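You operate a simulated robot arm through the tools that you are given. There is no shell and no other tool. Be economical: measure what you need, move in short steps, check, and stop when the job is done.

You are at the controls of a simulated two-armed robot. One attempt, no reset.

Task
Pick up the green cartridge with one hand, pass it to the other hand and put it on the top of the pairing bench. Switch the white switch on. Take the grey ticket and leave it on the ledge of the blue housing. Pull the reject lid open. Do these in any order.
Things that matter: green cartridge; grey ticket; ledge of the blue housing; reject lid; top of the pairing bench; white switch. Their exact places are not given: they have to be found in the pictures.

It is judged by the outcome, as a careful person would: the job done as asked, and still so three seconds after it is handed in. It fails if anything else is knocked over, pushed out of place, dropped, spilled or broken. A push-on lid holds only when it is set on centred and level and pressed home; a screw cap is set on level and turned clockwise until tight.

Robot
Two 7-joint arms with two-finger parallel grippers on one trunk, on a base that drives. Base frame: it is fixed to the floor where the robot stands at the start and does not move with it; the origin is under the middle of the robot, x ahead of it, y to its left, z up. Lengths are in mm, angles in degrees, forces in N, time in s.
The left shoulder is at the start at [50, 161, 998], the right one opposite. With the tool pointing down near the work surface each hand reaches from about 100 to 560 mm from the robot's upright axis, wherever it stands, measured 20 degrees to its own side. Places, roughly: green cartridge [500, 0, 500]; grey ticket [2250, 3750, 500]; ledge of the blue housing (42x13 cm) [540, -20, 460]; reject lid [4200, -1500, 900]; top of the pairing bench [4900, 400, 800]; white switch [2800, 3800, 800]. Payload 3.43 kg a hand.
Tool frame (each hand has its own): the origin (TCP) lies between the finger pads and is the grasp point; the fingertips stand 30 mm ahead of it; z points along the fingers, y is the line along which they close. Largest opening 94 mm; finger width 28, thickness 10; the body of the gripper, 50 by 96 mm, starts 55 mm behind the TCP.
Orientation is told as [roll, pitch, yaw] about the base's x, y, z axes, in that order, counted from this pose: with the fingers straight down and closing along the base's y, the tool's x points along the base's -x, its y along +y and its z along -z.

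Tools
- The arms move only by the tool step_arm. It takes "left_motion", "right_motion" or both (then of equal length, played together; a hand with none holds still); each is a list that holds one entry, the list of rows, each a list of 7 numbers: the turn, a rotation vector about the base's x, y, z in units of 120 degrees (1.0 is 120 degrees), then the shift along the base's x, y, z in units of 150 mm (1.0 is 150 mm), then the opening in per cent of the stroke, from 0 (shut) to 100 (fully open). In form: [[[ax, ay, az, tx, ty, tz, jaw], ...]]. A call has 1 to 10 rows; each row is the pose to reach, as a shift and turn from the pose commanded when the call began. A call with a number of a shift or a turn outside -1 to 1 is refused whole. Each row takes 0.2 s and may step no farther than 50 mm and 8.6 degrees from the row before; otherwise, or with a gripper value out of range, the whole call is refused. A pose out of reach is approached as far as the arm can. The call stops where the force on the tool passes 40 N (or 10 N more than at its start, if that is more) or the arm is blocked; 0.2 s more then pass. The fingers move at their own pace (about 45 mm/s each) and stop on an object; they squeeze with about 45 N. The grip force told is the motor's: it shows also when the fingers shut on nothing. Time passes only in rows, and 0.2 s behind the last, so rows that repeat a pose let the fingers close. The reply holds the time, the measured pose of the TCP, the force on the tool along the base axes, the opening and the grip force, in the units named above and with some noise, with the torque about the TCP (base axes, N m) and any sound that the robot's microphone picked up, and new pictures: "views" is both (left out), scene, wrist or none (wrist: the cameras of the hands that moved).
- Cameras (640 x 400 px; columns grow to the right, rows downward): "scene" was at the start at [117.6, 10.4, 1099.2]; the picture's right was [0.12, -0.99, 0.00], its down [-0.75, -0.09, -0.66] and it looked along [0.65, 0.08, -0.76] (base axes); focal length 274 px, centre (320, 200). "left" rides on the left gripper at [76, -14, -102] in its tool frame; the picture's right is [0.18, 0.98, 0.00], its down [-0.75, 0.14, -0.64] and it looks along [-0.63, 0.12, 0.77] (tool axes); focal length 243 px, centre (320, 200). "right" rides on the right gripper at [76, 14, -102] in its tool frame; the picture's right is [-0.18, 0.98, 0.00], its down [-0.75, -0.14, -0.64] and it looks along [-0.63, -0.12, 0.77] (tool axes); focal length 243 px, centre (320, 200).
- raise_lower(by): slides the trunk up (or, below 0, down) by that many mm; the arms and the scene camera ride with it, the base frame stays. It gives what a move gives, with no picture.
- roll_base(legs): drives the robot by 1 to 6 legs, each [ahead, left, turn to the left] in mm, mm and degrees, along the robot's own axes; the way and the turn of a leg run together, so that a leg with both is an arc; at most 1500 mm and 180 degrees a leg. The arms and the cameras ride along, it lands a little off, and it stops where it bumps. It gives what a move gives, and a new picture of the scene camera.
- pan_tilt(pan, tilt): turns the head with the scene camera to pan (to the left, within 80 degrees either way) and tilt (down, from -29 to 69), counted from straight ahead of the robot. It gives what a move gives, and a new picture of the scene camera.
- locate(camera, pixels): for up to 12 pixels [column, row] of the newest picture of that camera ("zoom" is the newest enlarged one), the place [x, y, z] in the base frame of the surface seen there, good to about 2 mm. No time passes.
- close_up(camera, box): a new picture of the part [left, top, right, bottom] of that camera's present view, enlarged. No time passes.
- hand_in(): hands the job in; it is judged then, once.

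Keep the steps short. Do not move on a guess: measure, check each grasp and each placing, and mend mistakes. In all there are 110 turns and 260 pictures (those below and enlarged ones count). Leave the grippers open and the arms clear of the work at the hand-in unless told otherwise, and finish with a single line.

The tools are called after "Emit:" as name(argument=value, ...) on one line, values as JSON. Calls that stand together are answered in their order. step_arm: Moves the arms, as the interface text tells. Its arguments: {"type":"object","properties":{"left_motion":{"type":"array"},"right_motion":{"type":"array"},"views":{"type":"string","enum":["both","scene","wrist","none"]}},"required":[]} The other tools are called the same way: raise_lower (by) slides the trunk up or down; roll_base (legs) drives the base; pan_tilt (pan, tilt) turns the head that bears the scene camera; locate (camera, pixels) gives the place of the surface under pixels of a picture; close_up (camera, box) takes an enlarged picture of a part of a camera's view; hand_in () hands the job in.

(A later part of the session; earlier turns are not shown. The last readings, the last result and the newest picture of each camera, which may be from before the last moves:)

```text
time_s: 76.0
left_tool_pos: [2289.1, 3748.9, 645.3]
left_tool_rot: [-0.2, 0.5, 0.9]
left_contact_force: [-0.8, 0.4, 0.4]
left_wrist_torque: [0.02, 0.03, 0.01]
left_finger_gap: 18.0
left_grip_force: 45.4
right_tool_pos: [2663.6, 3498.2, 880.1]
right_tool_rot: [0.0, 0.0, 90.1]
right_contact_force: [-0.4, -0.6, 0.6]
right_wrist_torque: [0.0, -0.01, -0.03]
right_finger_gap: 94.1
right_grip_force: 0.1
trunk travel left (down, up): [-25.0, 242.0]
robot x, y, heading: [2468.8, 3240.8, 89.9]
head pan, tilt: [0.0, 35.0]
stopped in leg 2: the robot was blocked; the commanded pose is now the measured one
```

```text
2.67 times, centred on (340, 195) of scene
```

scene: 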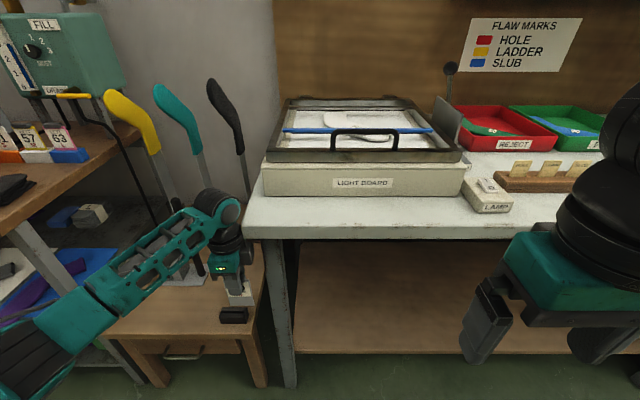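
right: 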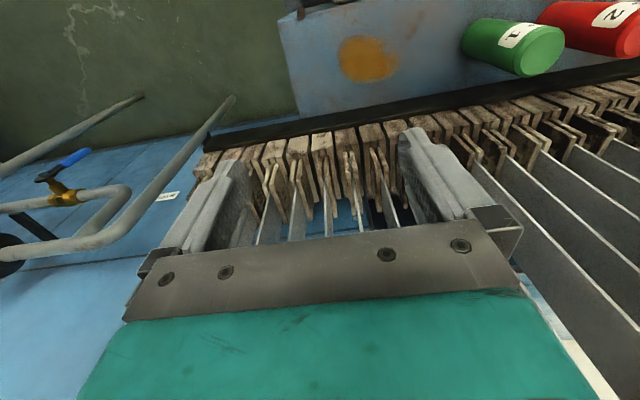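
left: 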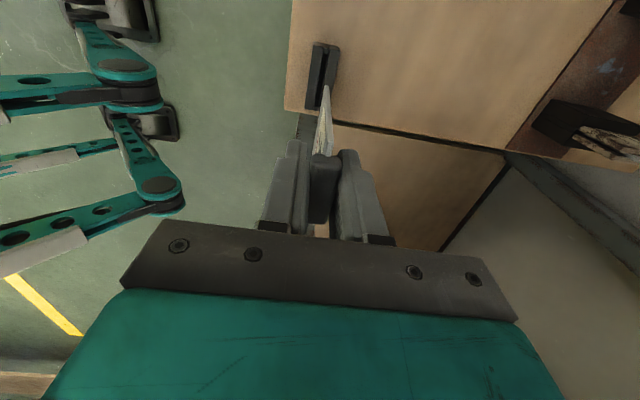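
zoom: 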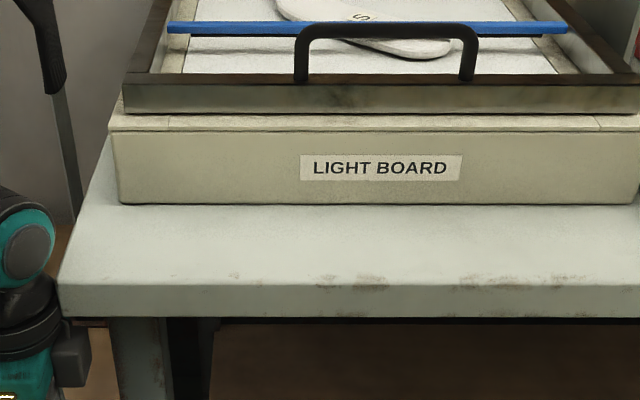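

The arm move was refused (step too long) and the left forearm touched the bench edge while driving; nothing was displaced as far as I see. I ease back left 50 mm and check.

Emit:
roll_base(legs=[[0, 50, 0]])

Emit:
step_arm(left_motion=[[[0, 0, 0, 0, -0.25, 0, 0], [0, 0, 0, 0, -0.5, 0, 0], [0, 0, 0, 0, -0.75, 0, 0], [0, 0, 0, 0, -1.0, 0, 0], [0, 0, 0, 0, -1.0, 0.3, 0], [0, 0, 0, 0, -1.0, 0.6, 0], [0, 0, 0, 0, -1.0, 0.9, 0]]], views="both")

```text
time_s: 77.1
left_tool_pos: [2240.0, 3749.2, 645.0]
left_tool_rot: [-0.1, 0.4, 1.0]
left_contact_force: [-0.1, 0.0, 0.3]
left_wrist_torque: [-0.01, 0.0, -0.01]
left_finger_gap: 17.9
left_grip_force: 44.7
right_tool_pos: [2613.8, 3495.7, 881.7]
right_tool_rot: [0.0, 0.1, 90.1]
right_contact_force: [0.7, 0.2, -0.2]
right_wrist_torque: [0.03, -0.02, -0.02]
right_finger_gap: 94.2
right_grip_force: 0.0
trunk travel left (down, up): [-25.0, 242.0]
robot x, y, heading: [2421.8, 3243.2, 90.0]
head pan, tilt: [0.0, 35.0]
```

scene: 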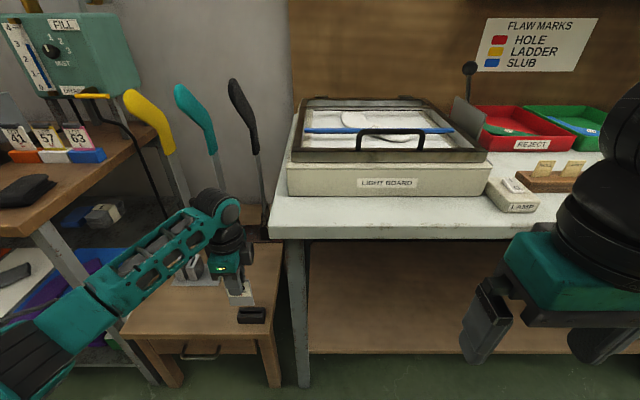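

```text
time_s: 78.7
left_tool_pos: [2241.6, 3599.3, 776.1]
left_tool_rot: [-0.2, 0.5, 1.0]
left_contact_force: [0.3, -0.2, -0.6]
left_wrist_torque: [0.0, 0.01, 0.0]
left_finger_gap: 17.8
left_grip_force: 45.4
right_tool_pos: [2614.5, 3496.8, 880.6]
right_tool_rot: [0.0, 0.1, 90.2]
right_contact_force: [0.2, 0.4, 0.0]
right_wrist_torque: [0.01, 0.0, -0.01]
right_finger_gap: 93.9
right_grip_force: 0.1
trunk travel left (down, up): [-25.0, 242.0]
robot x, y, heading: [2421.0, 3235.2, 90.2]
head pan, tilt: [0.0, 35.0]
```

scene: 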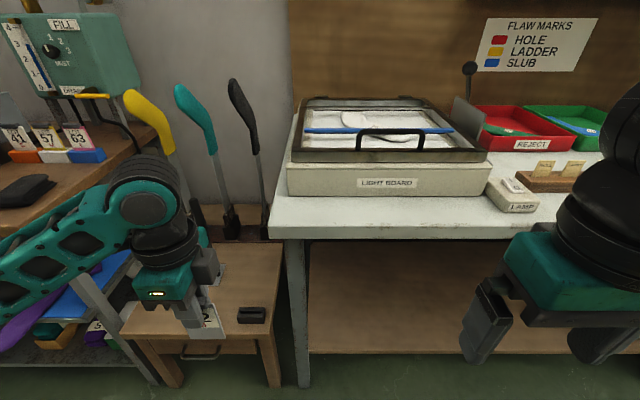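
left: 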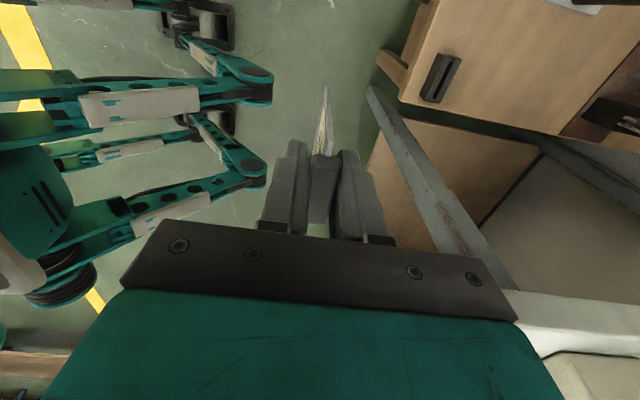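

All intact. Now strafe right 250 and look at the lamp switch.

Emit:
roll_base(legs=[[0, -250, 0]])

Emit:
close_up(camera="scene", box=[300, 120, 460, 220])

```text
time_s: 81.6
left_tool_pos: [2497.4, 3598.8, 776.4]
left_tool_rot: [-0.2, 0.6, 0.7]
left_contact_force: [0.8, 0.6, -1.7]
left_wrist_torque: [-0.03, 0.0, -0.01]
left_finger_gap: 17.7
left_grip_force: 45.2
right_tool_pos: [2868.5, 3497.7, 881.5]
right_tool_rot: [0.0, 0.1, 90.1]
right_contact_force: [0.9, -0.4, 0.2]
right_wrist_torque: [0.03, -0.01, -0.01]
right_finger_gap: 93.9
right_grip_force: 0.0
trunk travel left (down, up): [-25.0, 242.0]
robot x, y, heading: [2673.6, 3237.7, 90.1]
head pan, tilt: [0.0, 35.0]
```

scene: 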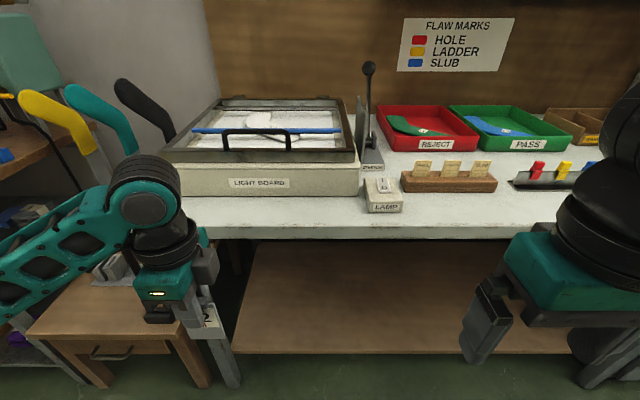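

```text
4.00 times, centred on (380, 170) of scene
```

zoom: 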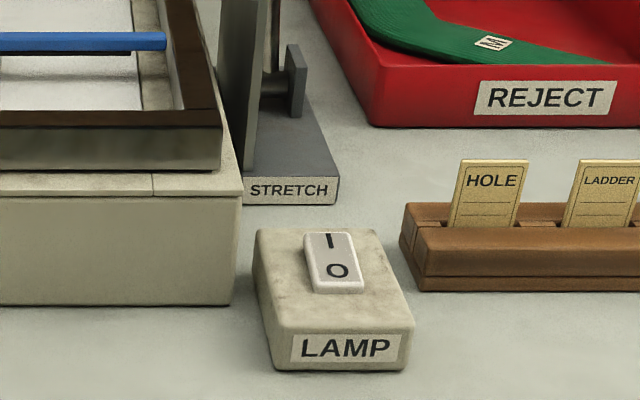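

Emit:
locate(camera="zoom", pixels=[[330, 240], [335, 255], [338, 271], [340, 287], [312, 240], [357, 287], [300, 300], [380, 300], [290, 245], [235, 290], [410, 280], [300, 380]])

Emit:
close_up(camera="scene", box=[360, 170, 408, 220])

```text
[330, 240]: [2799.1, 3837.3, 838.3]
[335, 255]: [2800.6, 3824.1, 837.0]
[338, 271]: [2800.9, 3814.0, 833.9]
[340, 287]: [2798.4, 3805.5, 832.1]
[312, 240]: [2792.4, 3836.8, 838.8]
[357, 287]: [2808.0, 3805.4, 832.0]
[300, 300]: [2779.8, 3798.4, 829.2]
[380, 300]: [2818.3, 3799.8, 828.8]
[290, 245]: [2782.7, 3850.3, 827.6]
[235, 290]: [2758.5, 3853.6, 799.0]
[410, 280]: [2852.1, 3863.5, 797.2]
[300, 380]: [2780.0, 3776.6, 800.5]
```

```text
8.00 times, centred on (384, 195) of scene
```

zoom: 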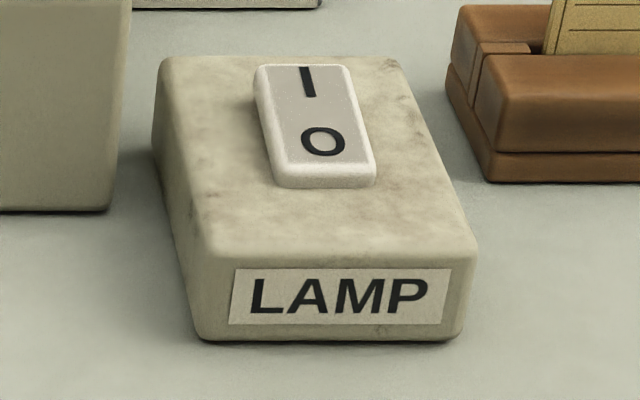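

The I end (2799,3836) stands up at 838, the O end is down: it is off. I check the obstacles behind and beside it (lever, frame).

Emit:
locate(camera="scene", pixels=[[372, 167], [372, 158], [369, 68], [369, 100], [361, 110], [368, 150], [357, 150], [352, 160], [357, 100], [380, 120], [430, 175], [383, 165]])

```text
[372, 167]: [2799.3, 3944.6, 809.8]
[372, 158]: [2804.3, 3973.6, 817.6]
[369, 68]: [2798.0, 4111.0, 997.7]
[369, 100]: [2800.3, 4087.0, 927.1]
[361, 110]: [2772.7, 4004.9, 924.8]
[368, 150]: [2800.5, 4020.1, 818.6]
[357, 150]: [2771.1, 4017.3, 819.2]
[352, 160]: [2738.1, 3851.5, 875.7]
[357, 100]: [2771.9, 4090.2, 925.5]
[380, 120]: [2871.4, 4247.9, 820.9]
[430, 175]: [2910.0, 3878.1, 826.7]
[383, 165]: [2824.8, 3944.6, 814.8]
```

Clear above z≈880. The switch is too far away, so I drive 130 ahead.

Emit:
roll_base(legs=[[130, 0, 0]])

```text
time_s: 82.9
left_tool_pos: [2496.0, 3720.2, 776.9]
left_tool_rot: [-1.1, 0.9, 0.0]
left_contact_force: [0.9, -3.1, 1.1]
left_wrist_torque: [0.07, 0.04, 0.01]
left_finger_gap: 17.9
left_grip_force: 44.9
right_tool_pos: [2868.0, 3622.9, 881.4]
right_tool_rot: [0.0, 0.0, 90.1]
right_contact_force: [1.0, 0.3, -0.1]
right_wrist_torque: [-0.01, -0.03, -0.03]
right_finger_gap: 93.7
right_grip_force: 0.0
trunk travel left (down, up): [-25.0, 242.0]
robot x, y, heading: [2674.9, 3366.7, 90.2]
head pan, tilt: [0.0, 35.0]
stopped in leg 1: the force on the tool passed its limit at 61 N (the readings are from after the stop); the commanded pose is now the measured one
```

scene: 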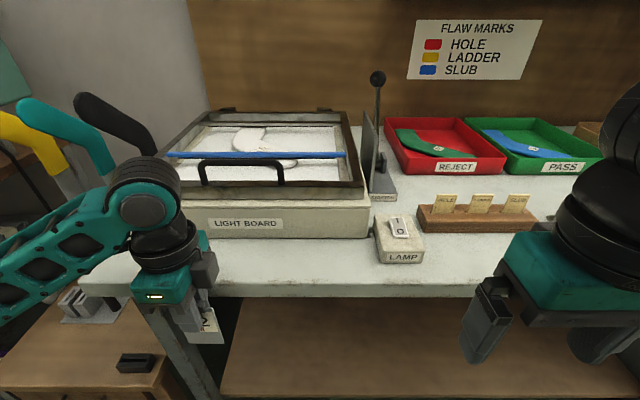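

The left hand bumped the bench edge. I pull it back 90 mm and check the ticket in its grip.

Emit:
step_arm(left_motion=[[[0, 0, 0, 0, -0.2, 0, 0], [0, 0, 0, 0, -0.4, 0, 0], [0, 0, 0, 0, -0.6, 0, 0]]], views="both")

Emit:
close_up(camera="left", box=[240, 60, 400, 260])

```text
time_s: 83.7
left_tool_pos: [2496.7, 3629.1, 777.1]
left_tool_rot: [-1.1, 0.9, 0.0]
left_contact_force: [-0.7, -1.8, -1.3]
left_wrist_torque: [0.01, -0.03, -0.02]
left_finger_gap: 18.0
left_grip_force: 45.3
right_tool_pos: [2867.8, 3622.2, 880.4]
right_tool_rot: [-0.1, 0.1, 90.2]
right_contact_force: [0.5, -0.2, 0.1]
right_wrist_torque: [0.02, 0.02, 0.0]
right_finger_gap: 94.0
right_grip_force: 0.1
trunk travel left (down, up): [-25.0, 242.0]
robot x, y, heading: [2674.4, 3365.4, 90.3]
head pan, tilt: [0.0, 35.0]
```

scene: 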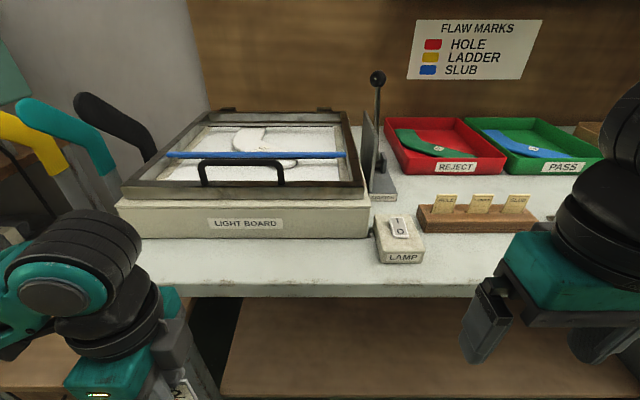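
left: 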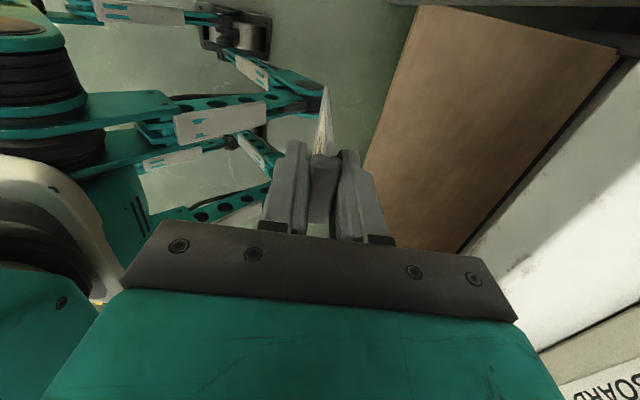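

```text
2.00 times, centred on (320, 160) of left
```

zoom: 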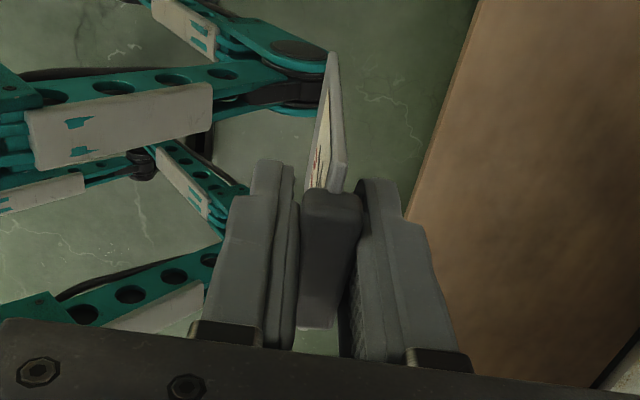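

The ticket is held fine. I bring the right hand, fingers shut, at z≈910 to above the I end of the switch.

Emit:
step_arm(right_motion=[[[0, 0, 0, -0.2, 0, 0.2, 0], [0, 0, 0, -0.46, 0.1, 0.2, 0], [0, 0, 0, -0.46, 0.4, 0.2, 0], [0, 0, 0, -0.46, 0.7, 0.2, 0], [0, 0, 0, -0.46, 0.9, 0.2, 0], [0, 0, 0, -0.46, 0.9, 0.2, 0], [0, 0, 0, -0.46, 0.9, 0.2, 0]]], views="none")

Emit:
step_arm(right_motion=[[[0, 0, 0, 0, 0.3, 0, 0], [0, 0, 0, 0, 0.6, 0, 0], [0, 0, 0, 0, 0.6, -0.1, 0]]], views="both")

```text
time_s: 85.3
left_tool_pos: [2495.8, 3629.8, 776.5]
left_tool_rot: [-1.1, 0.9, 0.0]
left_contact_force: [0.0, -0.3, -1.1]
left_wrist_torque: [0.01, 0.01, 0.0]
left_finger_gap: 17.9
left_grip_force: 44.7
right_tool_pos: [2798.4, 3756.8, 910.8]
right_tool_rot: [-0.1, 0.0, 90.1]
right_contact_force: [0.3, -0.2, 0.0]
right_wrist_torque: [0.0, -0.01, 0.02]
right_finger_gap: 0.0
right_grip_force: 33.4
trunk travel left (down, up): [-25.0, 242.0]
robot x, y, heading: [2673.7, 3361.1, 90.2]
head pan, tilt: [0.0, 35.0]
```

```text
time_s: 86.1
left_tool_pos: [2496.2, 3628.8, 777.3]
left_tool_rot: [-1.1, 0.9, 0.0]
left_contact_force: [-0.3, -0.2, 0.2]
left_wrist_torque: [-0.02, 0.0, -0.01]
left_finger_gap: 17.9
left_grip_force: 45.0
right_tool_pos: [2801.4, 3848.6, 894.6]
right_tool_rot: [-0.1, 0.1, 90.1]
right_contact_force: [1.3, -0.7, -0.9]
right_wrist_torque: [0.02, 0.02, -0.03]
right_finger_gap: 0.2
right_grip_force: 33.0
trunk travel left (down, up): [-25.0, 242.0]
robot x, y, heading: [2676.3, 3366.7, 90.2]
head pan, tilt: [0.0, 35.0]
```

scene: 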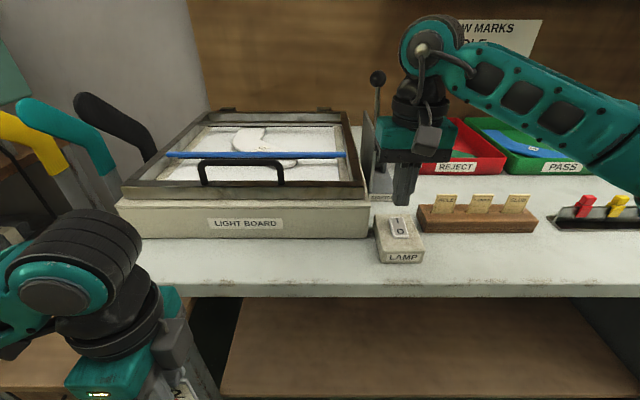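
right: 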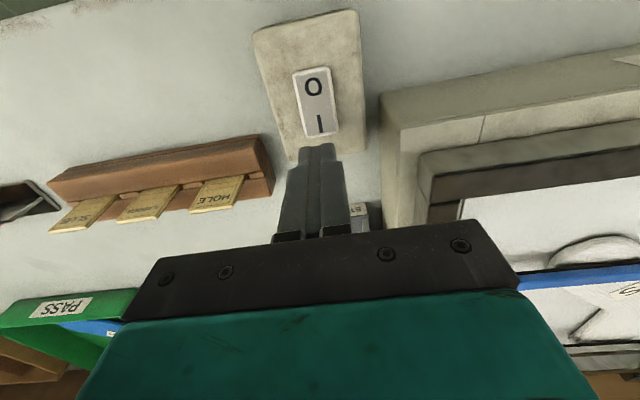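

I check the I end in the wrist picture against the hand's place (2801,3848).

Emit:
locate(camera="right", pixels=[[320, 130], [319, 118], [312, 85], [314, 72], [332, 128], [304, 135]])

```text
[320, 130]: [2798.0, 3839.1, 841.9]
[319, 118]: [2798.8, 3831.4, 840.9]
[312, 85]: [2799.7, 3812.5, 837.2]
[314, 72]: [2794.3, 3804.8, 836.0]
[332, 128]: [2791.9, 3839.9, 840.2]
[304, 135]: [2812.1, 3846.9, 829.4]
```

The I end lies at y 3825–3841, x 2799. I shift 5 mm nearer and press down gently in small rows.

Emit:
step_arm(right_motion=[[[0, 0, 0, -0.015, -0.035, -0.08, 0], [0, 0, 0, -0.015, -0.035, -0.14, 0], [0, 0, 0, -0.015, -0.035, -0.17, 0], [0, 0, 0, -0.015, -0.035, -0.19, 0], [0, 0, 0, -0.015, -0.035, -0.21, 0], [0, 0, 0, -0.015, -0.035, -0.225, 0]]], views="none")

Emit:
step_arm(right_motion=[[[0, 0, 0, 0, 0, 0.25, 0], [0, 0, 0, 0, 0, 0.4, 0], [0, 0, 0, 0, -0.3, 0.4, 0], [0, 0, 0, 0, -0.6, 0.4, 0], [0, 0, 0, 0, -0.9, 0.4, 0]]], views="none")

Emit:
close_up(camera="scene", box=[360, 190, 440, 280])

```text
time_s: 87.6
left_tool_pos: [2496.6, 3629.2, 777.5]
left_tool_rot: [-1.2, 0.8, 0.1]
left_contact_force: [-0.1, 0.8, 0.3]
left_wrist_torque: [-0.05, -0.02, 0.01]
left_finger_gap: 18.1
left_grip_force: 44.9
right_tool_pos: [2797.6, 3843.4, 868.0]
right_tool_rot: [0.3, -0.7, 90.1]
right_contact_force: [0.8, -2.2, 11.2]
right_wrist_torque: [-0.19, -0.03, 0.1]
right_finger_gap: 0.0
right_grip_force: 32.8
trunk travel left (down, up): [-25.0, 242.0]
robot x, y, heading: [2678.3, 3368.0, 90.1]
head pan, tilt: [0.0, 35.0]
stopped in row 6 (right hand): the force on the tool passed its limit at 41 N (the readings are from after the stop); the commanded pose is now the measured one
```

```text
time_s: 88.8
left_tool_pos: [2496.3, 3629.2, 777.7]
left_tool_rot: [-1.1, 0.9, 0.0]
left_contact_force: [0.7, -0.1, -0.5]
left_wrist_torque: [0.01, -0.03, -0.01]
left_finger_gap: 18.0
left_grip_force: 45.4
right_tool_pos: [2797.5, 3706.0, 924.5]
right_tool_rot: [0.2, -0.5, 90.1]
right_contact_force: [0.6, 0.3, -0.1]
right_wrist_torque: [0.0, 0.04, -0.03]
right_finger_gap: 0.2
right_grip_force: 33.3
trunk travel left (down, up): [-25.0, 242.0]
robot x, y, heading: [2672.7, 3369.3, 90.2]
head pan, tilt: [0.0, 35.0]
```

```text
4.44 times, centred on (400, 235) of scene
```

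zoom: 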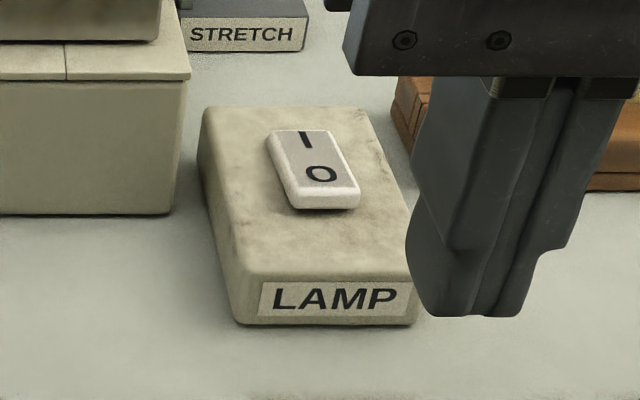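

The rocker looks tipped the other way now; I verify by heights of both ends.

Emit:
locate(camera="zoom", pixels=[[298, 135], [303, 145], [318, 172], [325, 185], [240, 200]])

```text
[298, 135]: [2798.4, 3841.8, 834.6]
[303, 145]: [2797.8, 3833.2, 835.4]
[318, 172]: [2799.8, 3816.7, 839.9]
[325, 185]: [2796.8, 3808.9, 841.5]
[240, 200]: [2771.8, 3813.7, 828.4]
```

Switch is on (I end 834.6 down, O end 841.5 up). I retract the right hand and go back from the bench, then strafe left along the aisle.

Emit:
step_arm(right_motion=[[[0, 0, 0, 0.15, -0.25, 0, 0], [0, 0, 0, 0.3, -0.5, 0, 0], [0, 0, 0, 0.4, -0.7, 0, 0]]], views="none")

Emit:
roll_base(legs=[[-370, 0, 0], [0, 1200, 0], [0, 770, 0], [-280, 200, 0]])

Emit:
pan_tilt(pan=20, tilt=60)

```text
time_s: 89.6
left_tool_pos: [2496.7, 3629.6, 777.5]
left_tool_rot: [-1.2, 0.9, 0.0]
left_contact_force: [-0.6, -0.2, -0.7]
left_wrist_torque: [0.02, 0.02, -0.04]
left_finger_gap: 17.9
left_grip_force: 44.8
right_tool_pos: [2856.4, 3604.6, 926.0]
right_tool_rot: [0.2, -0.6, 90.0]
right_contact_force: [-0.5, -0.1, 0.1]
right_wrist_torque: [-0.01, 0.05, -0.01]
right_finger_gap: 0.2
right_grip_force: 33.1
trunk travel left (down, up): [-25.0, 242.0]
robot x, y, heading: [2675.2, 3366.0, 90.0]
head pan, tilt: [0.0, 35.0]
```

```text
time_s: 110.8
left_tool_pos: [351.5, 3015.5, 777.8]
left_tool_rot: [-1.1, 0.9, -0.6]
left_contact_force: [-0.3, -1.1, 0.5]
left_wrist_torque: [0.0, 0.01, -0.02]
left_finger_gap: 17.9
left_grip_force: 45.5
right_tool_pos: [712.6, 2986.8, 926.2]
right_tool_rot: [0.2, -0.6, 89.4]
right_contact_force: [1.1, -1.2, -0.5]
right_wrist_torque: [-0.02, 0.01, 0.02]
right_finger_gap: 0.1
right_grip_force: 33.0
trunk travel left (down, up): [-25.0, 242.0]
robot x, y, heading: [527.1, 2745.6, 89.4]
head pan, tilt: [0.0, 35.0]
```

scene: 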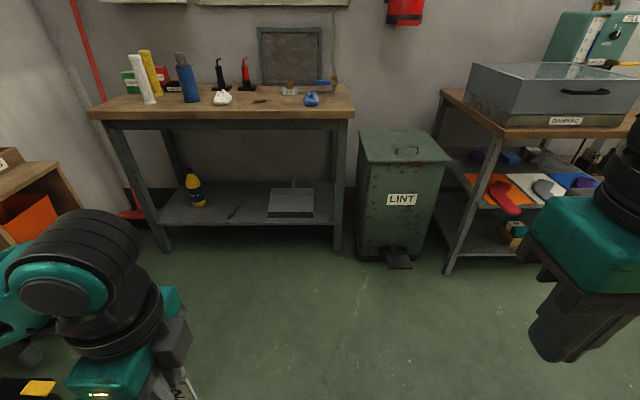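

```text
time_s: 111.7
left_tool_pos: [352.2, 3015.1, 776.7]
left_tool_rot: [-1.2, 0.9, -0.7]
left_contact_force: [0.9, -0.5, -0.7]
left_wrist_torque: [-0.02, -0.02, 0.02]
left_finger_gap: 18.1
left_grip_force: 44.7
right_tool_pos: [712.2, 2986.1, 926.0]
right_tool_rot: [0.2, -0.5, 89.4]
right_contact_force: [-0.3, -1.0, -0.4]
right_wrist_torque: [-0.01, 0.05, -0.03]
right_finger_gap: 0.1
right_grip_force: 33.2
trunk travel left (down, up): [-25.0, 242.0]
robot x, y, heading: [531.3, 2747.7, 89.4]
head pan, tilt: [20.0, 60.0]
```

scene: 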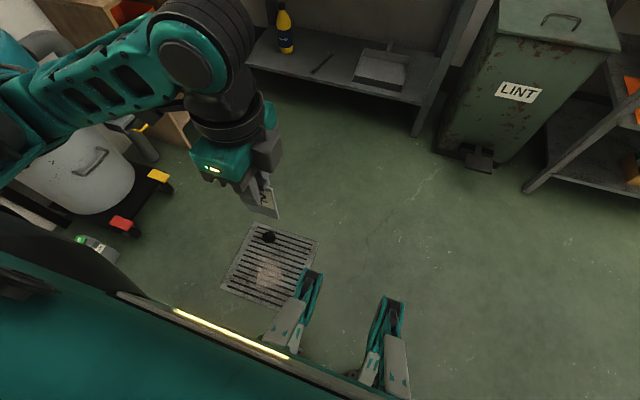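

All well; the drain is at my front left. I go diagonally back-left, then straight back along x≈0 to y≈50.

Emit:
roll_base(legs=[[-260, 150, 0], [-150, 350, 0], [-1200, 0, 0], [-1050, 0, 0]])

```text
time_s: 127.8
left_tool_pos: [-167.3, 336.4, 777.4]
left_tool_rot: [-1.1, 0.9, 0.4]
left_contact_force: [-0.7, -0.1, -0.5]
left_wrist_torque: [0.01, 0.04, -0.01]
left_finger_gap: 17.8
left_grip_force: 44.9
right_tool_pos: [194.4, 313.8, 926.0]
right_tool_rot: [0.2, -0.5, 90.6]
right_contact_force: [0.4, 0.6, -0.8]
right_wrist_torque: [-0.02, -0.02, -0.02]
right_finger_gap: 0.0
right_grip_force: 32.9
trunk travel left (down, up): [-25.0, 242.0]
robot x, y, heading: [13.9, 72.3, 90.7]
head pan, tilt: [20.0, 60.0]
```

scene: 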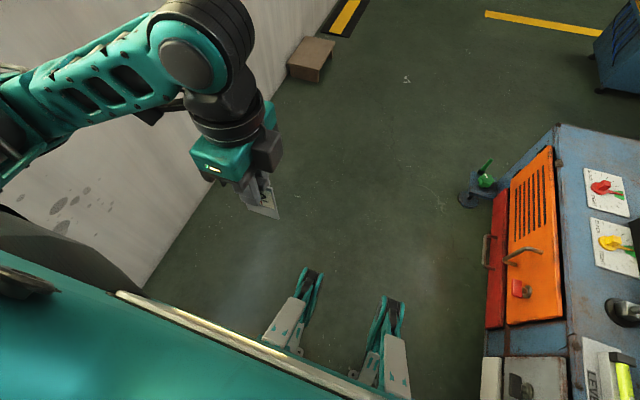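

I shift left 200, turn to face the machine, and look at the ledge.

Emit:
roll_base(legs=[[0, 200, 0], [0, 0, -90.7]])

Emit:
pan_tilt(pan=0, tilt=45)

```text
time_s: 134.1
left_tool_pos: [85.9, 243.1, 776.3]
left_tool_rot: [-1.1, 1.0, -91.6]
left_contact_force: [0.0, -0.1, 0.0]
left_wrist_torque: [0.01, -0.04, -0.01]
left_finger_gap: 17.9
left_grip_force: 45.2
right_tool_pos: [50.5, -119.0, 927.5]
right_tool_rot: [0.2, -0.4, -1.4]
right_contact_force: [0.7, 0.8, 0.3]
right_wrist_torque: [0.04, -0.04, 0.0]
right_finger_gap: 0.0
right_grip_force: 33.6
trunk travel left (down, up): [-25.0, 242.0]
robot x, y, heading: [-186.3, 71.8, -1.6]
head pan, tilt: [20.0, 60.0]
```

scene: 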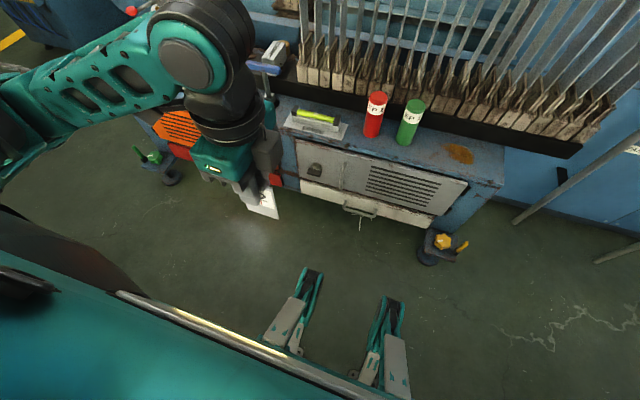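

```text
time_s: 134.9
left_tool_pos: [85.4, 242.8, 777.7]
left_tool_rot: [-1.1, 0.9, -91.6]
left_contact_force: [0.0, 0.0, -0.2]
left_wrist_torque: [0.05, -0.01, 0.01]
left_finger_gap: 18.0
left_grip_force: 44.9
right_tool_pos: [50.9, -117.9, 925.7]
right_tool_rot: [0.2, -0.5, -1.5]
right_contact_force: [-0.4, 0.1, 0.1]
right_wrist_torque: [0.01, -0.01, -0.01]
right_finger_gap: 0.2
right_grip_force: 33.2
trunk travel left (down, up): [-25.0, 242.0]
robot x, y, heading: [-184.3, 69.4, -1.4]
head pan, tilt: [0.0, 45.0]
```

scene: 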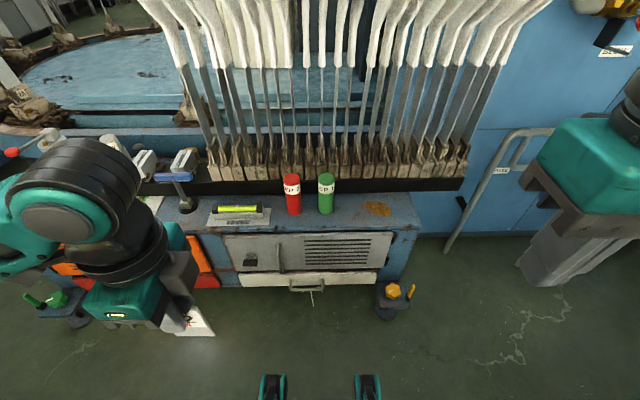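

I measure the ticket's lower edge and the ledge edges.

Emit:
close_up(camera="scene", box=[130, 250, 250, 350])

Emit:
locate(camera="scene", pixels=[[210, 333], [180, 335], [208, 320], [185, 310], [415, 226], [385, 228], [345, 228], [375, 208], [345, 195], [410, 195], [395, 195], [395, 178]])

```text
4.00 times, centred on (190, 300) of scene
```

zoom: 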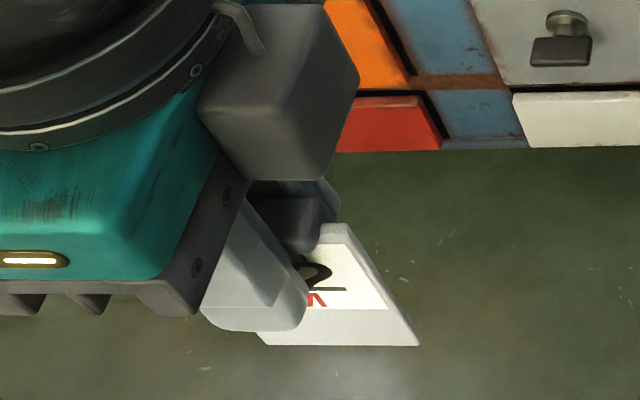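

```text
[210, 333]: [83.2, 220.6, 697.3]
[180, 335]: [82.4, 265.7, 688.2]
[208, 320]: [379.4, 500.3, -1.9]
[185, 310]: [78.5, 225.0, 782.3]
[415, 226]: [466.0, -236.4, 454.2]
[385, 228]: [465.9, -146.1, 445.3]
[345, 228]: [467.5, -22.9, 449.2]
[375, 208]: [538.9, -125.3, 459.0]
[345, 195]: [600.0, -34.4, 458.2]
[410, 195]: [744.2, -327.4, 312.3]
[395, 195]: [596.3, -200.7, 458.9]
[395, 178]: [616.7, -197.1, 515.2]
```

Ticket foot is 87 mm below the TCP; the ledge is x 468–605, down to y −235, z 459. I plan to set the ticket at about (535,−100). I straighten and drive to about (15,−110).

Emit:
roll_base(legs=[[0, 0, 1.5], [0, -180, 0], [200, 0, 0]])

```text
time_s: 138.7
left_tool_pos: [282.3, 67.7, 778.1]
left_tool_rot: [-1.1, 0.9, -90.2]
left_contact_force: [0.3, 0.3, -0.6]
left_wrist_torque: [0.05, 0.0, -0.01]
left_finger_gap: 17.7
left_grip_force: 44.6
right_tool_pos: [256.2, -293.2, 925.8]
right_tool_rot: [0.2, -0.5, -0.1]
right_contact_force: [0.1, 0.4, 0.6]
right_wrist_torque: [0.02, 0.03, 0.03]
right_finger_gap: 0.0
right_grip_force: 33.2
trunk travel left (down, up): [-25.0, 242.0]
robot x, y, heading: [19.1, -111.2, -0.1]
head pan, tilt: [0.0, 45.0]
```

scene: 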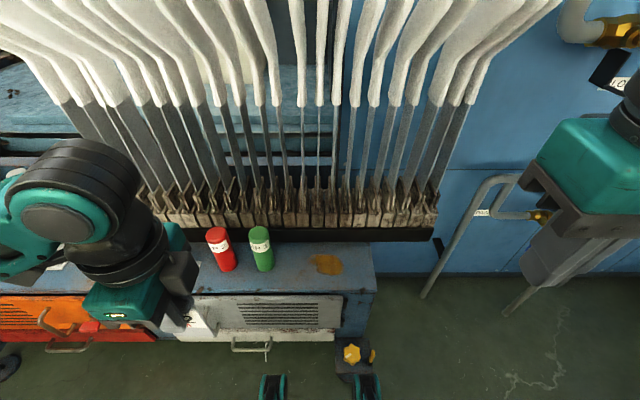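

I turn the left hand to yaw≈0 while moving over toward the ledge at constant height.

Emit:
step_arm(left_motion=[[[0, 0, 0.07, 0.09, -0.1, 0, 0], [0, 0, 0.14, 0.18, -0.2, 0, 0], [0, 0, 0.21, 0.27, -0.3, 0, 0], [0, 0, 0.28, 0.36, -0.4, 0, 0], [0, 0, 0.35, 0.45, -0.5, 0, 0], [0, 0, 0.42, 0.54, -0.6, 0, 0], [0, 0, 0.49, 0.63, -0.7, 0, 0], [0, 0, 0.56, 0.72, -0.8, 0, 0], [0, 0, 0.63, 0.81, -0.9, 0, 0], [0, 0, 0.7, 0.9, -1.0, 0, 0]]], views="none")

Emit:
step_arm(left_motion=[[[0, 0, 0.05, 0.25, 0, 0, 0], [0.02, 0, 0.05, 0.5, 0, 0, 0], [0.05, 0, 0.05, 0.78, 0, 0, 0], [0.08, 0, 0.05, 0.78, 0, 0, 0]]], views="both")

```text
time_s: 140.9
left_tool_pos: [416.8, -82.9, 776.6]
left_tool_rot: [-1.1, 0.9, -6.1]
left_contact_force: [-0.8, 0.1, -0.2]
left_wrist_torque: [0.0, 0.03, 0.02]
left_finger_gap: 18.2
left_grip_force: 45.0
right_tool_pos: [256.6, -293.9, 925.7]
right_tool_rot: [0.2, -0.5, -0.1]
right_contact_force: [0.0, -0.5, 0.8]
right_wrist_torque: [-0.03, 0.0, 0.01]
right_finger_gap: 0.2
right_grip_force: 32.9
trunk travel left (down, up): [-25.0, 242.0]
robot x, y, heading: [15.4, -109.3, -0.1]
head pan, tilt: [0.0, 45.0]
```

```text
time_s: 141.9
left_tool_pos: [534.9, -82.3, 777.0]
left_tool_rot: [8.5, 1.4, 0.0]
left_contact_force: [0.1, -0.2, 0.3]
left_wrist_torque: [0.0, 0.02, 0.02]
left_finger_gap: 17.9
left_grip_force: 44.6
right_tool_pos: [256.3, -292.8, 924.8]
right_tool_rot: [0.3, -0.5, -0.2]
right_contact_force: [0.1, 0.3, 0.2]
right_wrist_torque: [0.0, -0.02, -0.01]
right_finger_gap: 0.2
right_grip_force: 32.7
trunk travel left (down, up): [-25.0, 242.0]
robot x, y, heading: [20.3, -112.1, -0.2]
head pan, tilt: [0.0, 45.0]
```

scene: 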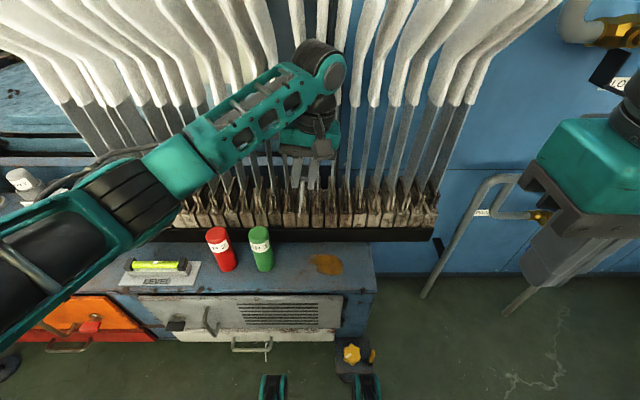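
left: 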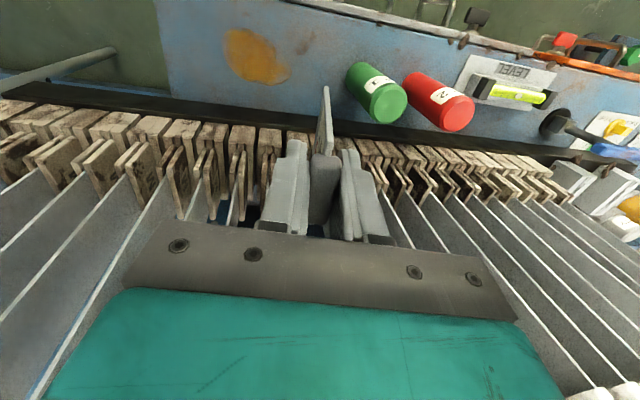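

Before lowering I check how far the metal blades are from the hand.

Emit:
locate(camera="left", pixels=[[150, 215], [120, 245], [410, 215], [430, 250], [60, 320], [470, 290], [240, 195], [325, 95]])

```text
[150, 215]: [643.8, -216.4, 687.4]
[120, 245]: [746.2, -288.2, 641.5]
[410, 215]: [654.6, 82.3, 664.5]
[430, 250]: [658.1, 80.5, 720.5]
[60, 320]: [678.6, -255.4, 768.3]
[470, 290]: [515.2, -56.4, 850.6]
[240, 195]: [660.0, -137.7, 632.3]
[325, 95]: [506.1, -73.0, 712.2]
```

Blades are at x ≥ 644, clear. I lower the ticket to just above the ledge (TCP z≈552).

Emit:
step_arm(left_motion=[[[0, 0, 0, 0, -0.1, -0.3, 0], [0, 0, 0, 0, -0.1, -0.6, 0], [0, 0, 0, 0, -0.1, -0.9, 0]]], views="none")

Emit:
step_arm(left_motion=[[[0, 0, 0, 0, 0, -0.25, 0], [0, 0, 0, 0, 0, -0.45, 0], [0, 0, 0, 0, 0, -0.58, 0]]], views="both")

```text
time_s: 142.7
left_tool_pos: [533.8, -100.5, 640.2]
left_tool_rot: [8.5, 1.2, 0.0]
left_contact_force: [-0.3, -0.4, -0.3]
left_wrist_torque: [-0.02, -0.02, 0.02]
left_finger_gap: 17.9
left_grip_force: 44.6
right_tool_pos: [256.8, -291.8, 926.3]
right_tool_rot: [0.2, -0.5, 0.0]
right_contact_force: [0.6, -0.1, 0.5]
right_wrist_torque: [0.02, 0.01, 0.03]
right_finger_gap: 0.1
right_grip_force: 32.8
trunk travel left (down, up): [-25.0, 242.0]
robot x, y, heading: [15.4, -108.9, -0.4]
head pan, tilt: [0.0, 45.0]
```

```text
time_s: 143.5
left_tool_pos: [533.0, -97.7, 555.6]
left_tool_rot: [8.5, 1.5, 0.0]
left_contact_force: [0.3, -0.2, -1.6]
left_wrist_torque: [-0.02, -0.01, -0.02]
left_finger_gap: 17.9
left_grip_force: 45.3
right_tool_pos: [257.0, -292.2, 926.0]
right_tool_rot: [0.1, -0.5, -0.1]
right_contact_force: [-0.5, 0.1, 0.5]
right_wrist_torque: [0.0, 0.03, -0.05]
right_finger_gap: 0.1
right_grip_force: 33.5
trunk travel left (down, up): [-25.0, 242.0]
robot x, y, heading: [14.9, -109.6, -0.1]
head pan, tilt: [0.0, 45.0]
```

scene: 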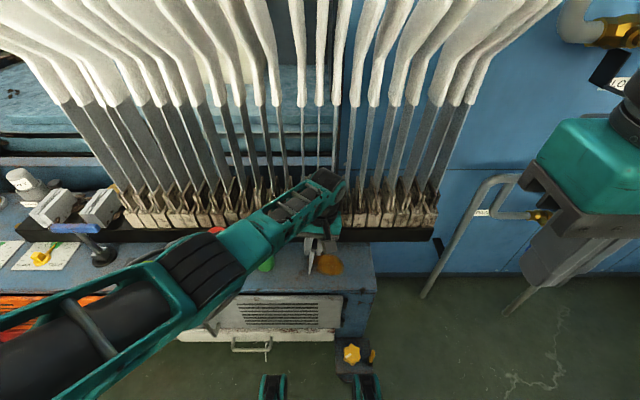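
left: 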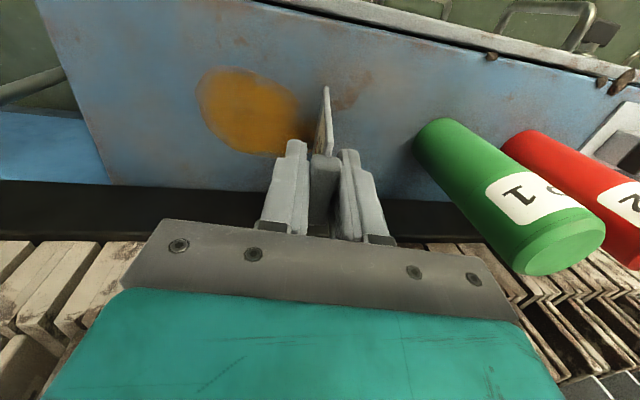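

I check that the forearm stays above the cartridges.

Emit:
locate(camera="scene", pixels=[[215, 265], [245, 240], [280, 215], [265, 266], [216, 231], [230, 290], [320, 262], [310, 270]])

```text
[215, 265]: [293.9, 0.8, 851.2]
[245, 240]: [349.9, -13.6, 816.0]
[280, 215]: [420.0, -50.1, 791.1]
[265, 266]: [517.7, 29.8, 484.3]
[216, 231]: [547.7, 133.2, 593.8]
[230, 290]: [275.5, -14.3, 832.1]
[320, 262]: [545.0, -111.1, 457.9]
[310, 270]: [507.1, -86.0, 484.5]
```

The forearm is well above. Now slow lowering until the ticket's edge touches.

Emit:
step_arm(left_motion=[[[0, 0, 0, 0, 0, -0.02, 0], [0, 0, 0, 0, 0, -0.035, 0], [0, 0, 0, 0, 0, -0.05, 0], [0, 0, 0, 0, 0, -0.065, 0]]], views="wrist")

```text
time_s: 144.5
left_tool_pos: [535.7, -99.6, 550.4]
left_tool_rot: [8.4, 1.0, -0.2]
left_contact_force: [-9.8, -1.3, 31.4]
left_wrist_torque: [0.31, 0.01, 0.12]
left_finger_gap: 18.0
left_grip_force: 45.3
right_tool_pos: [254.1, -293.2, 929.1]
right_tool_rot: [0.2, -0.7, -0.2]
right_contact_force: [-0.5, -0.3, -0.5]
right_wrist_torque: [0.02, 0.03, 0.04]
right_finger_gap: 0.0
right_grip_force: 33.1
trunk travel left (down, up): [-25.0, 242.0]
robot x, y, heading: [18.8, -113.2, 0.0]
head pan, tilt: [0.0, 45.0]
```

left: 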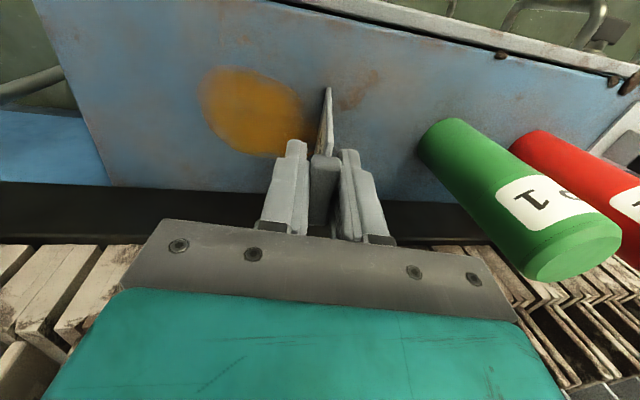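

Contact is felt (31 N). I keep the foot in place and tilt the hand to about 33° so that the ticket leans low before I release it.

Emit:
step_arm(left_motion=[[[0, 0, 0, 0, 0, 0.05, 0], [0.068, 0, 0, 0, -0.09, 0.035, 0], [0.136, 0, 0, 0, -0.17, 0.0, 0], [0.204, 0, 0, 0, -0.25, -0.045, 0], [0.204, 0, 0, 0, -0.25, -0.045, 0]]], views="both")

```text
time_s: 145.7
left_tool_pos: [501.0, -87.4, 559.4]
left_tool_rot: [29.8, 1.2, 0.8]
left_contact_force: [0.3, -0.5, 0.4]
left_wrist_torque: [-0.01, 0.01, -0.02]
left_finger_gap: 17.6
left_grip_force: 44.6
left hand out of reach, approached as far as the arm can: row 2, 3, 4, 5
right_tool_pos: [256.2, -293.5, 926.9]
right_tool_rot: [0.2, -0.6, -0.1]
right_contact_force: [-0.2, 0.7, 0.1]
right_wrist_torque: [-0.02, 0.01, 0.0]
right_finger_gap: 0.0
right_grip_force: 32.8
trunk travel left (down, up): [-25.0, 242.0]
robot x, y, heading: [17.3, -109.3, -0.5]
head pan, tilt: [0.0, 45.0]
```

scene: 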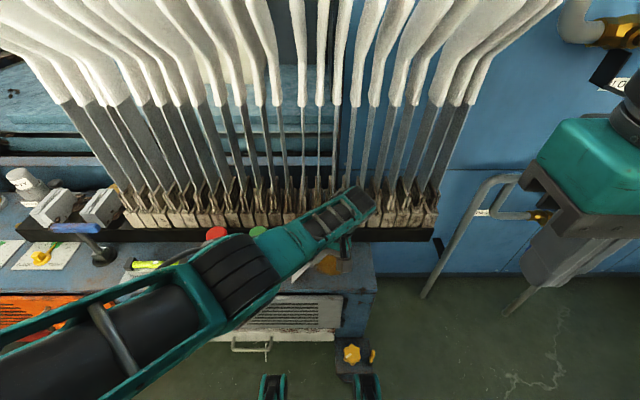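
left: 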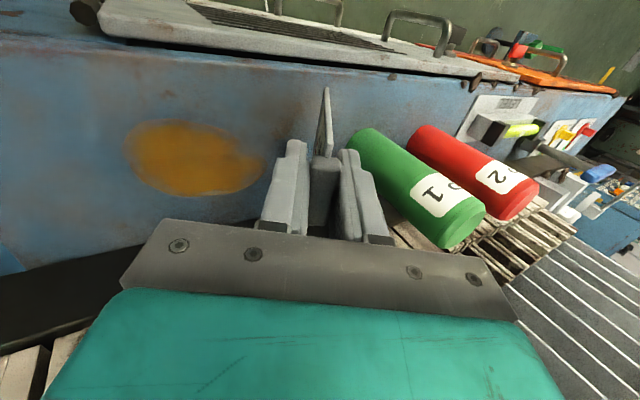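

The tilt ran out of reach and the hand drifted. I raise it straight up, and will re-site the base farther right so that the left arm reaches comfortably.

Emit:
step_arm(left_motion=[[[0, 0, 0, 0, 0, 0.25, 0], [0, 0, 0, 0, 0, 0.5, 0], [0, 0, 0, 0, 0, 0.75, 0], [0, 0, 0, 0, 0, 1.0, 0]]], views="none")

Emit:
locate(camera="scene", pixels=[[352, 352], [375, 350], [345, 372], [375, 375], [425, 297], [505, 312], [540, 350], [385, 385]])

```text
time_s: 146.7
left_tool_pos: [523.5, -78.7, 684.3]
left_tool_rot: [30.1, 1.3, 1.3]
left_contact_force: [-0.4, 0.0, 0.4]
left_wrist_torque: [0.0, -0.05, -0.01]
left_finger_gap: 18.1
left_grip_force: 44.7
left hand out of reach, approached as far as the arm can: row 3, 4
right_tool_pos: [255.9, -294.0, 925.7]
right_tool_rot: [0.3, -0.5, -0.1]
right_contact_force: [-0.1, -1.2, 0.2]
right_wrist_torque: [-0.02, 0.0, 0.0]
right_finger_gap: 0.0
right_grip_force: 32.6
trunk travel left (down, up): [-25.0, 242.0]
robot x, y, heading: [19.4, -112.2, 0.0]
head pan, tilt: [0.0, 45.0]
```

```text
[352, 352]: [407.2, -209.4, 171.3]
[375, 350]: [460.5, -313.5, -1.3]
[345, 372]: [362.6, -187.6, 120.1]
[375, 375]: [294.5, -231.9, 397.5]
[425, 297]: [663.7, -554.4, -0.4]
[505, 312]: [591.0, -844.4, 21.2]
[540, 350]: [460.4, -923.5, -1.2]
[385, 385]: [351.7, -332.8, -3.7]
```

Space on the right is free. I strafe right 150.

Emit:
roll_base(legs=[[0, -150, 0]])

```text
time_s: 148.6
left_tool_pos: [525.3, -227.7, 683.9]
left_tool_rot: [30.1, 1.3, 1.2]
left_contact_force: [-0.2, -0.4, 0.2]
left_wrist_torque: [-0.04, 0.03, 0.0]
left_finger_gap: 17.6
left_grip_force: 45.2
right_tool_pos: [257.4, -441.9, 925.2]
right_tool_rot: [0.1, -0.5, -0.1]
right_contact_force: [0.1, 0.2, -0.2]
right_wrist_torque: [0.01, 0.0, 0.01]
right_finger_gap: 0.0
right_grip_force: 33.3
trunk travel left (down, up): [-25.0, 242.0]
robot x, y, heading: [14.0, -256.9, -0.0]
head pan, tilt: [0.0, 45.0]
```

scene: 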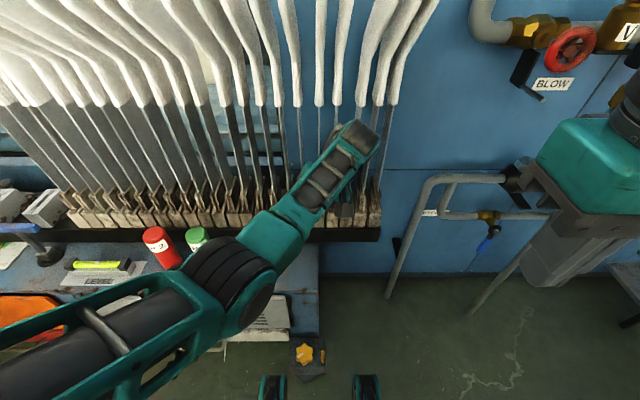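

I move the left hand +y toward the wanted spot and see where it truly goes.

Emit:
step_arm(left_motion=[[[0, 0, 0, 0, 0.3, 0, 0], [0, 0, 0, 0, 0.6, 0, 0]]], views="wrist")

```text
time_s: 149.2
left_tool_pos: [523.6, -138.2, 685.8]
left_tool_rot: [29.9, 1.2, 1.2]
left_contact_force: [-0.2, 0.0, 0.7]
left_wrist_torque: [-0.01, 0.01, 0.02]
left_finger_gap: 18.2
left_grip_force: 44.7
right_tool_pos: [256.0, -440.1, 926.3]
right_tool_rot: [0.2, -0.4, 0.0]
right_contact_force: [-0.1, -0.4, 0.6]
right_wrist_torque: [0.0, -0.01, 0.02]
right_finger_gap: 0.0
right_grip_force: 33.0
trunk travel left (down, up): [-25.0, 242.0]
robot x, y, heading: [17.6, -261.5, -0.1]
head pan, tilt: [0.0, 45.0]
```

left: 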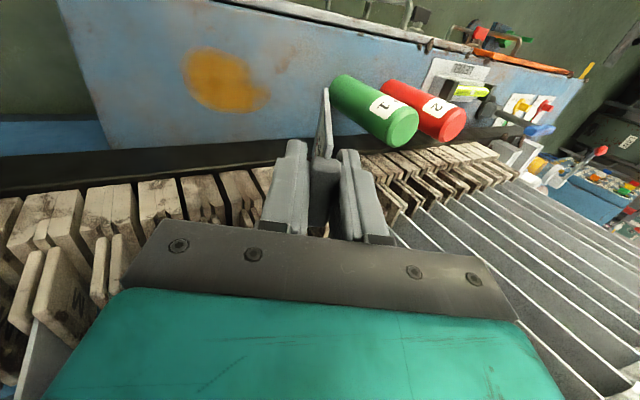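

Tracking is right again. I descend to z≈546 and check.

Emit:
step_arm(left_motion=[[[0, 0, 0, 0.07, 0, -0.3, 0], [0, 0, 0, 0.07, 0, -0.6, 0], [0, 0, 0, 0.07, 0, -0.8, 0], [0, 0, 0, 0.07, 0, -0.92, 0]]], views="both")

Emit:
locate(camera="left", pixels=[[325, 92], [322, 130], [325, 150]])

```text
time_s: 150.2
left_tool_pos: [534.5, -135.8, 548.0]
left_tool_rot: [29.8, 1.3, 1.3]
left_contact_force: [0.0, -0.3, 0.0]
left_wrist_torque: [-0.03, -0.01, 0.02]
left_finger_gap: 18.0
left_grip_force: 44.8
right_tool_pos: [257.4, -442.0, 926.3]
right_tool_rot: [0.2, -0.5, -0.1]
right_contact_force: [-0.1, 0.2, -0.2]
right_wrist_torque: [0.02, 0.02, 0.01]
right_finger_gap: 0.0
right_grip_force: 32.6
trunk travel left (down, up): [-25.0, 242.0]
robot x, y, heading: [13.9, -259.1, 0.0]
head pan, tilt: [0.0, 45.0]
```

scene: 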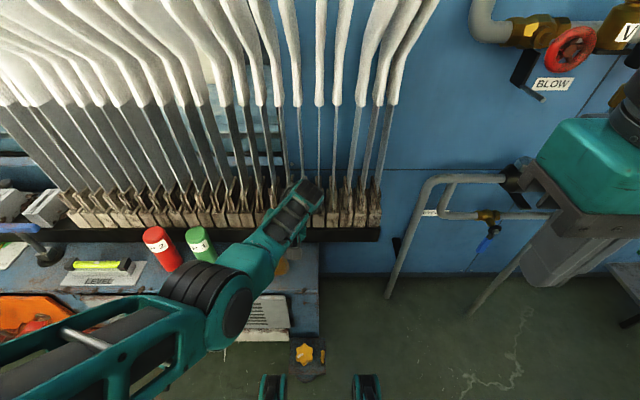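
left: 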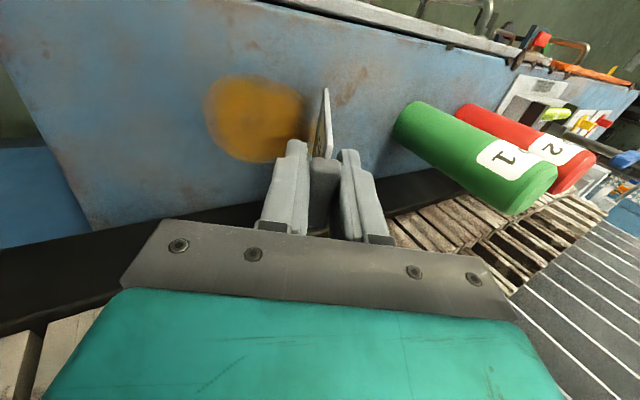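

```text
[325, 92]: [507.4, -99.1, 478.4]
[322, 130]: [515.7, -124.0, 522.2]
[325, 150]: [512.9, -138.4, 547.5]
```

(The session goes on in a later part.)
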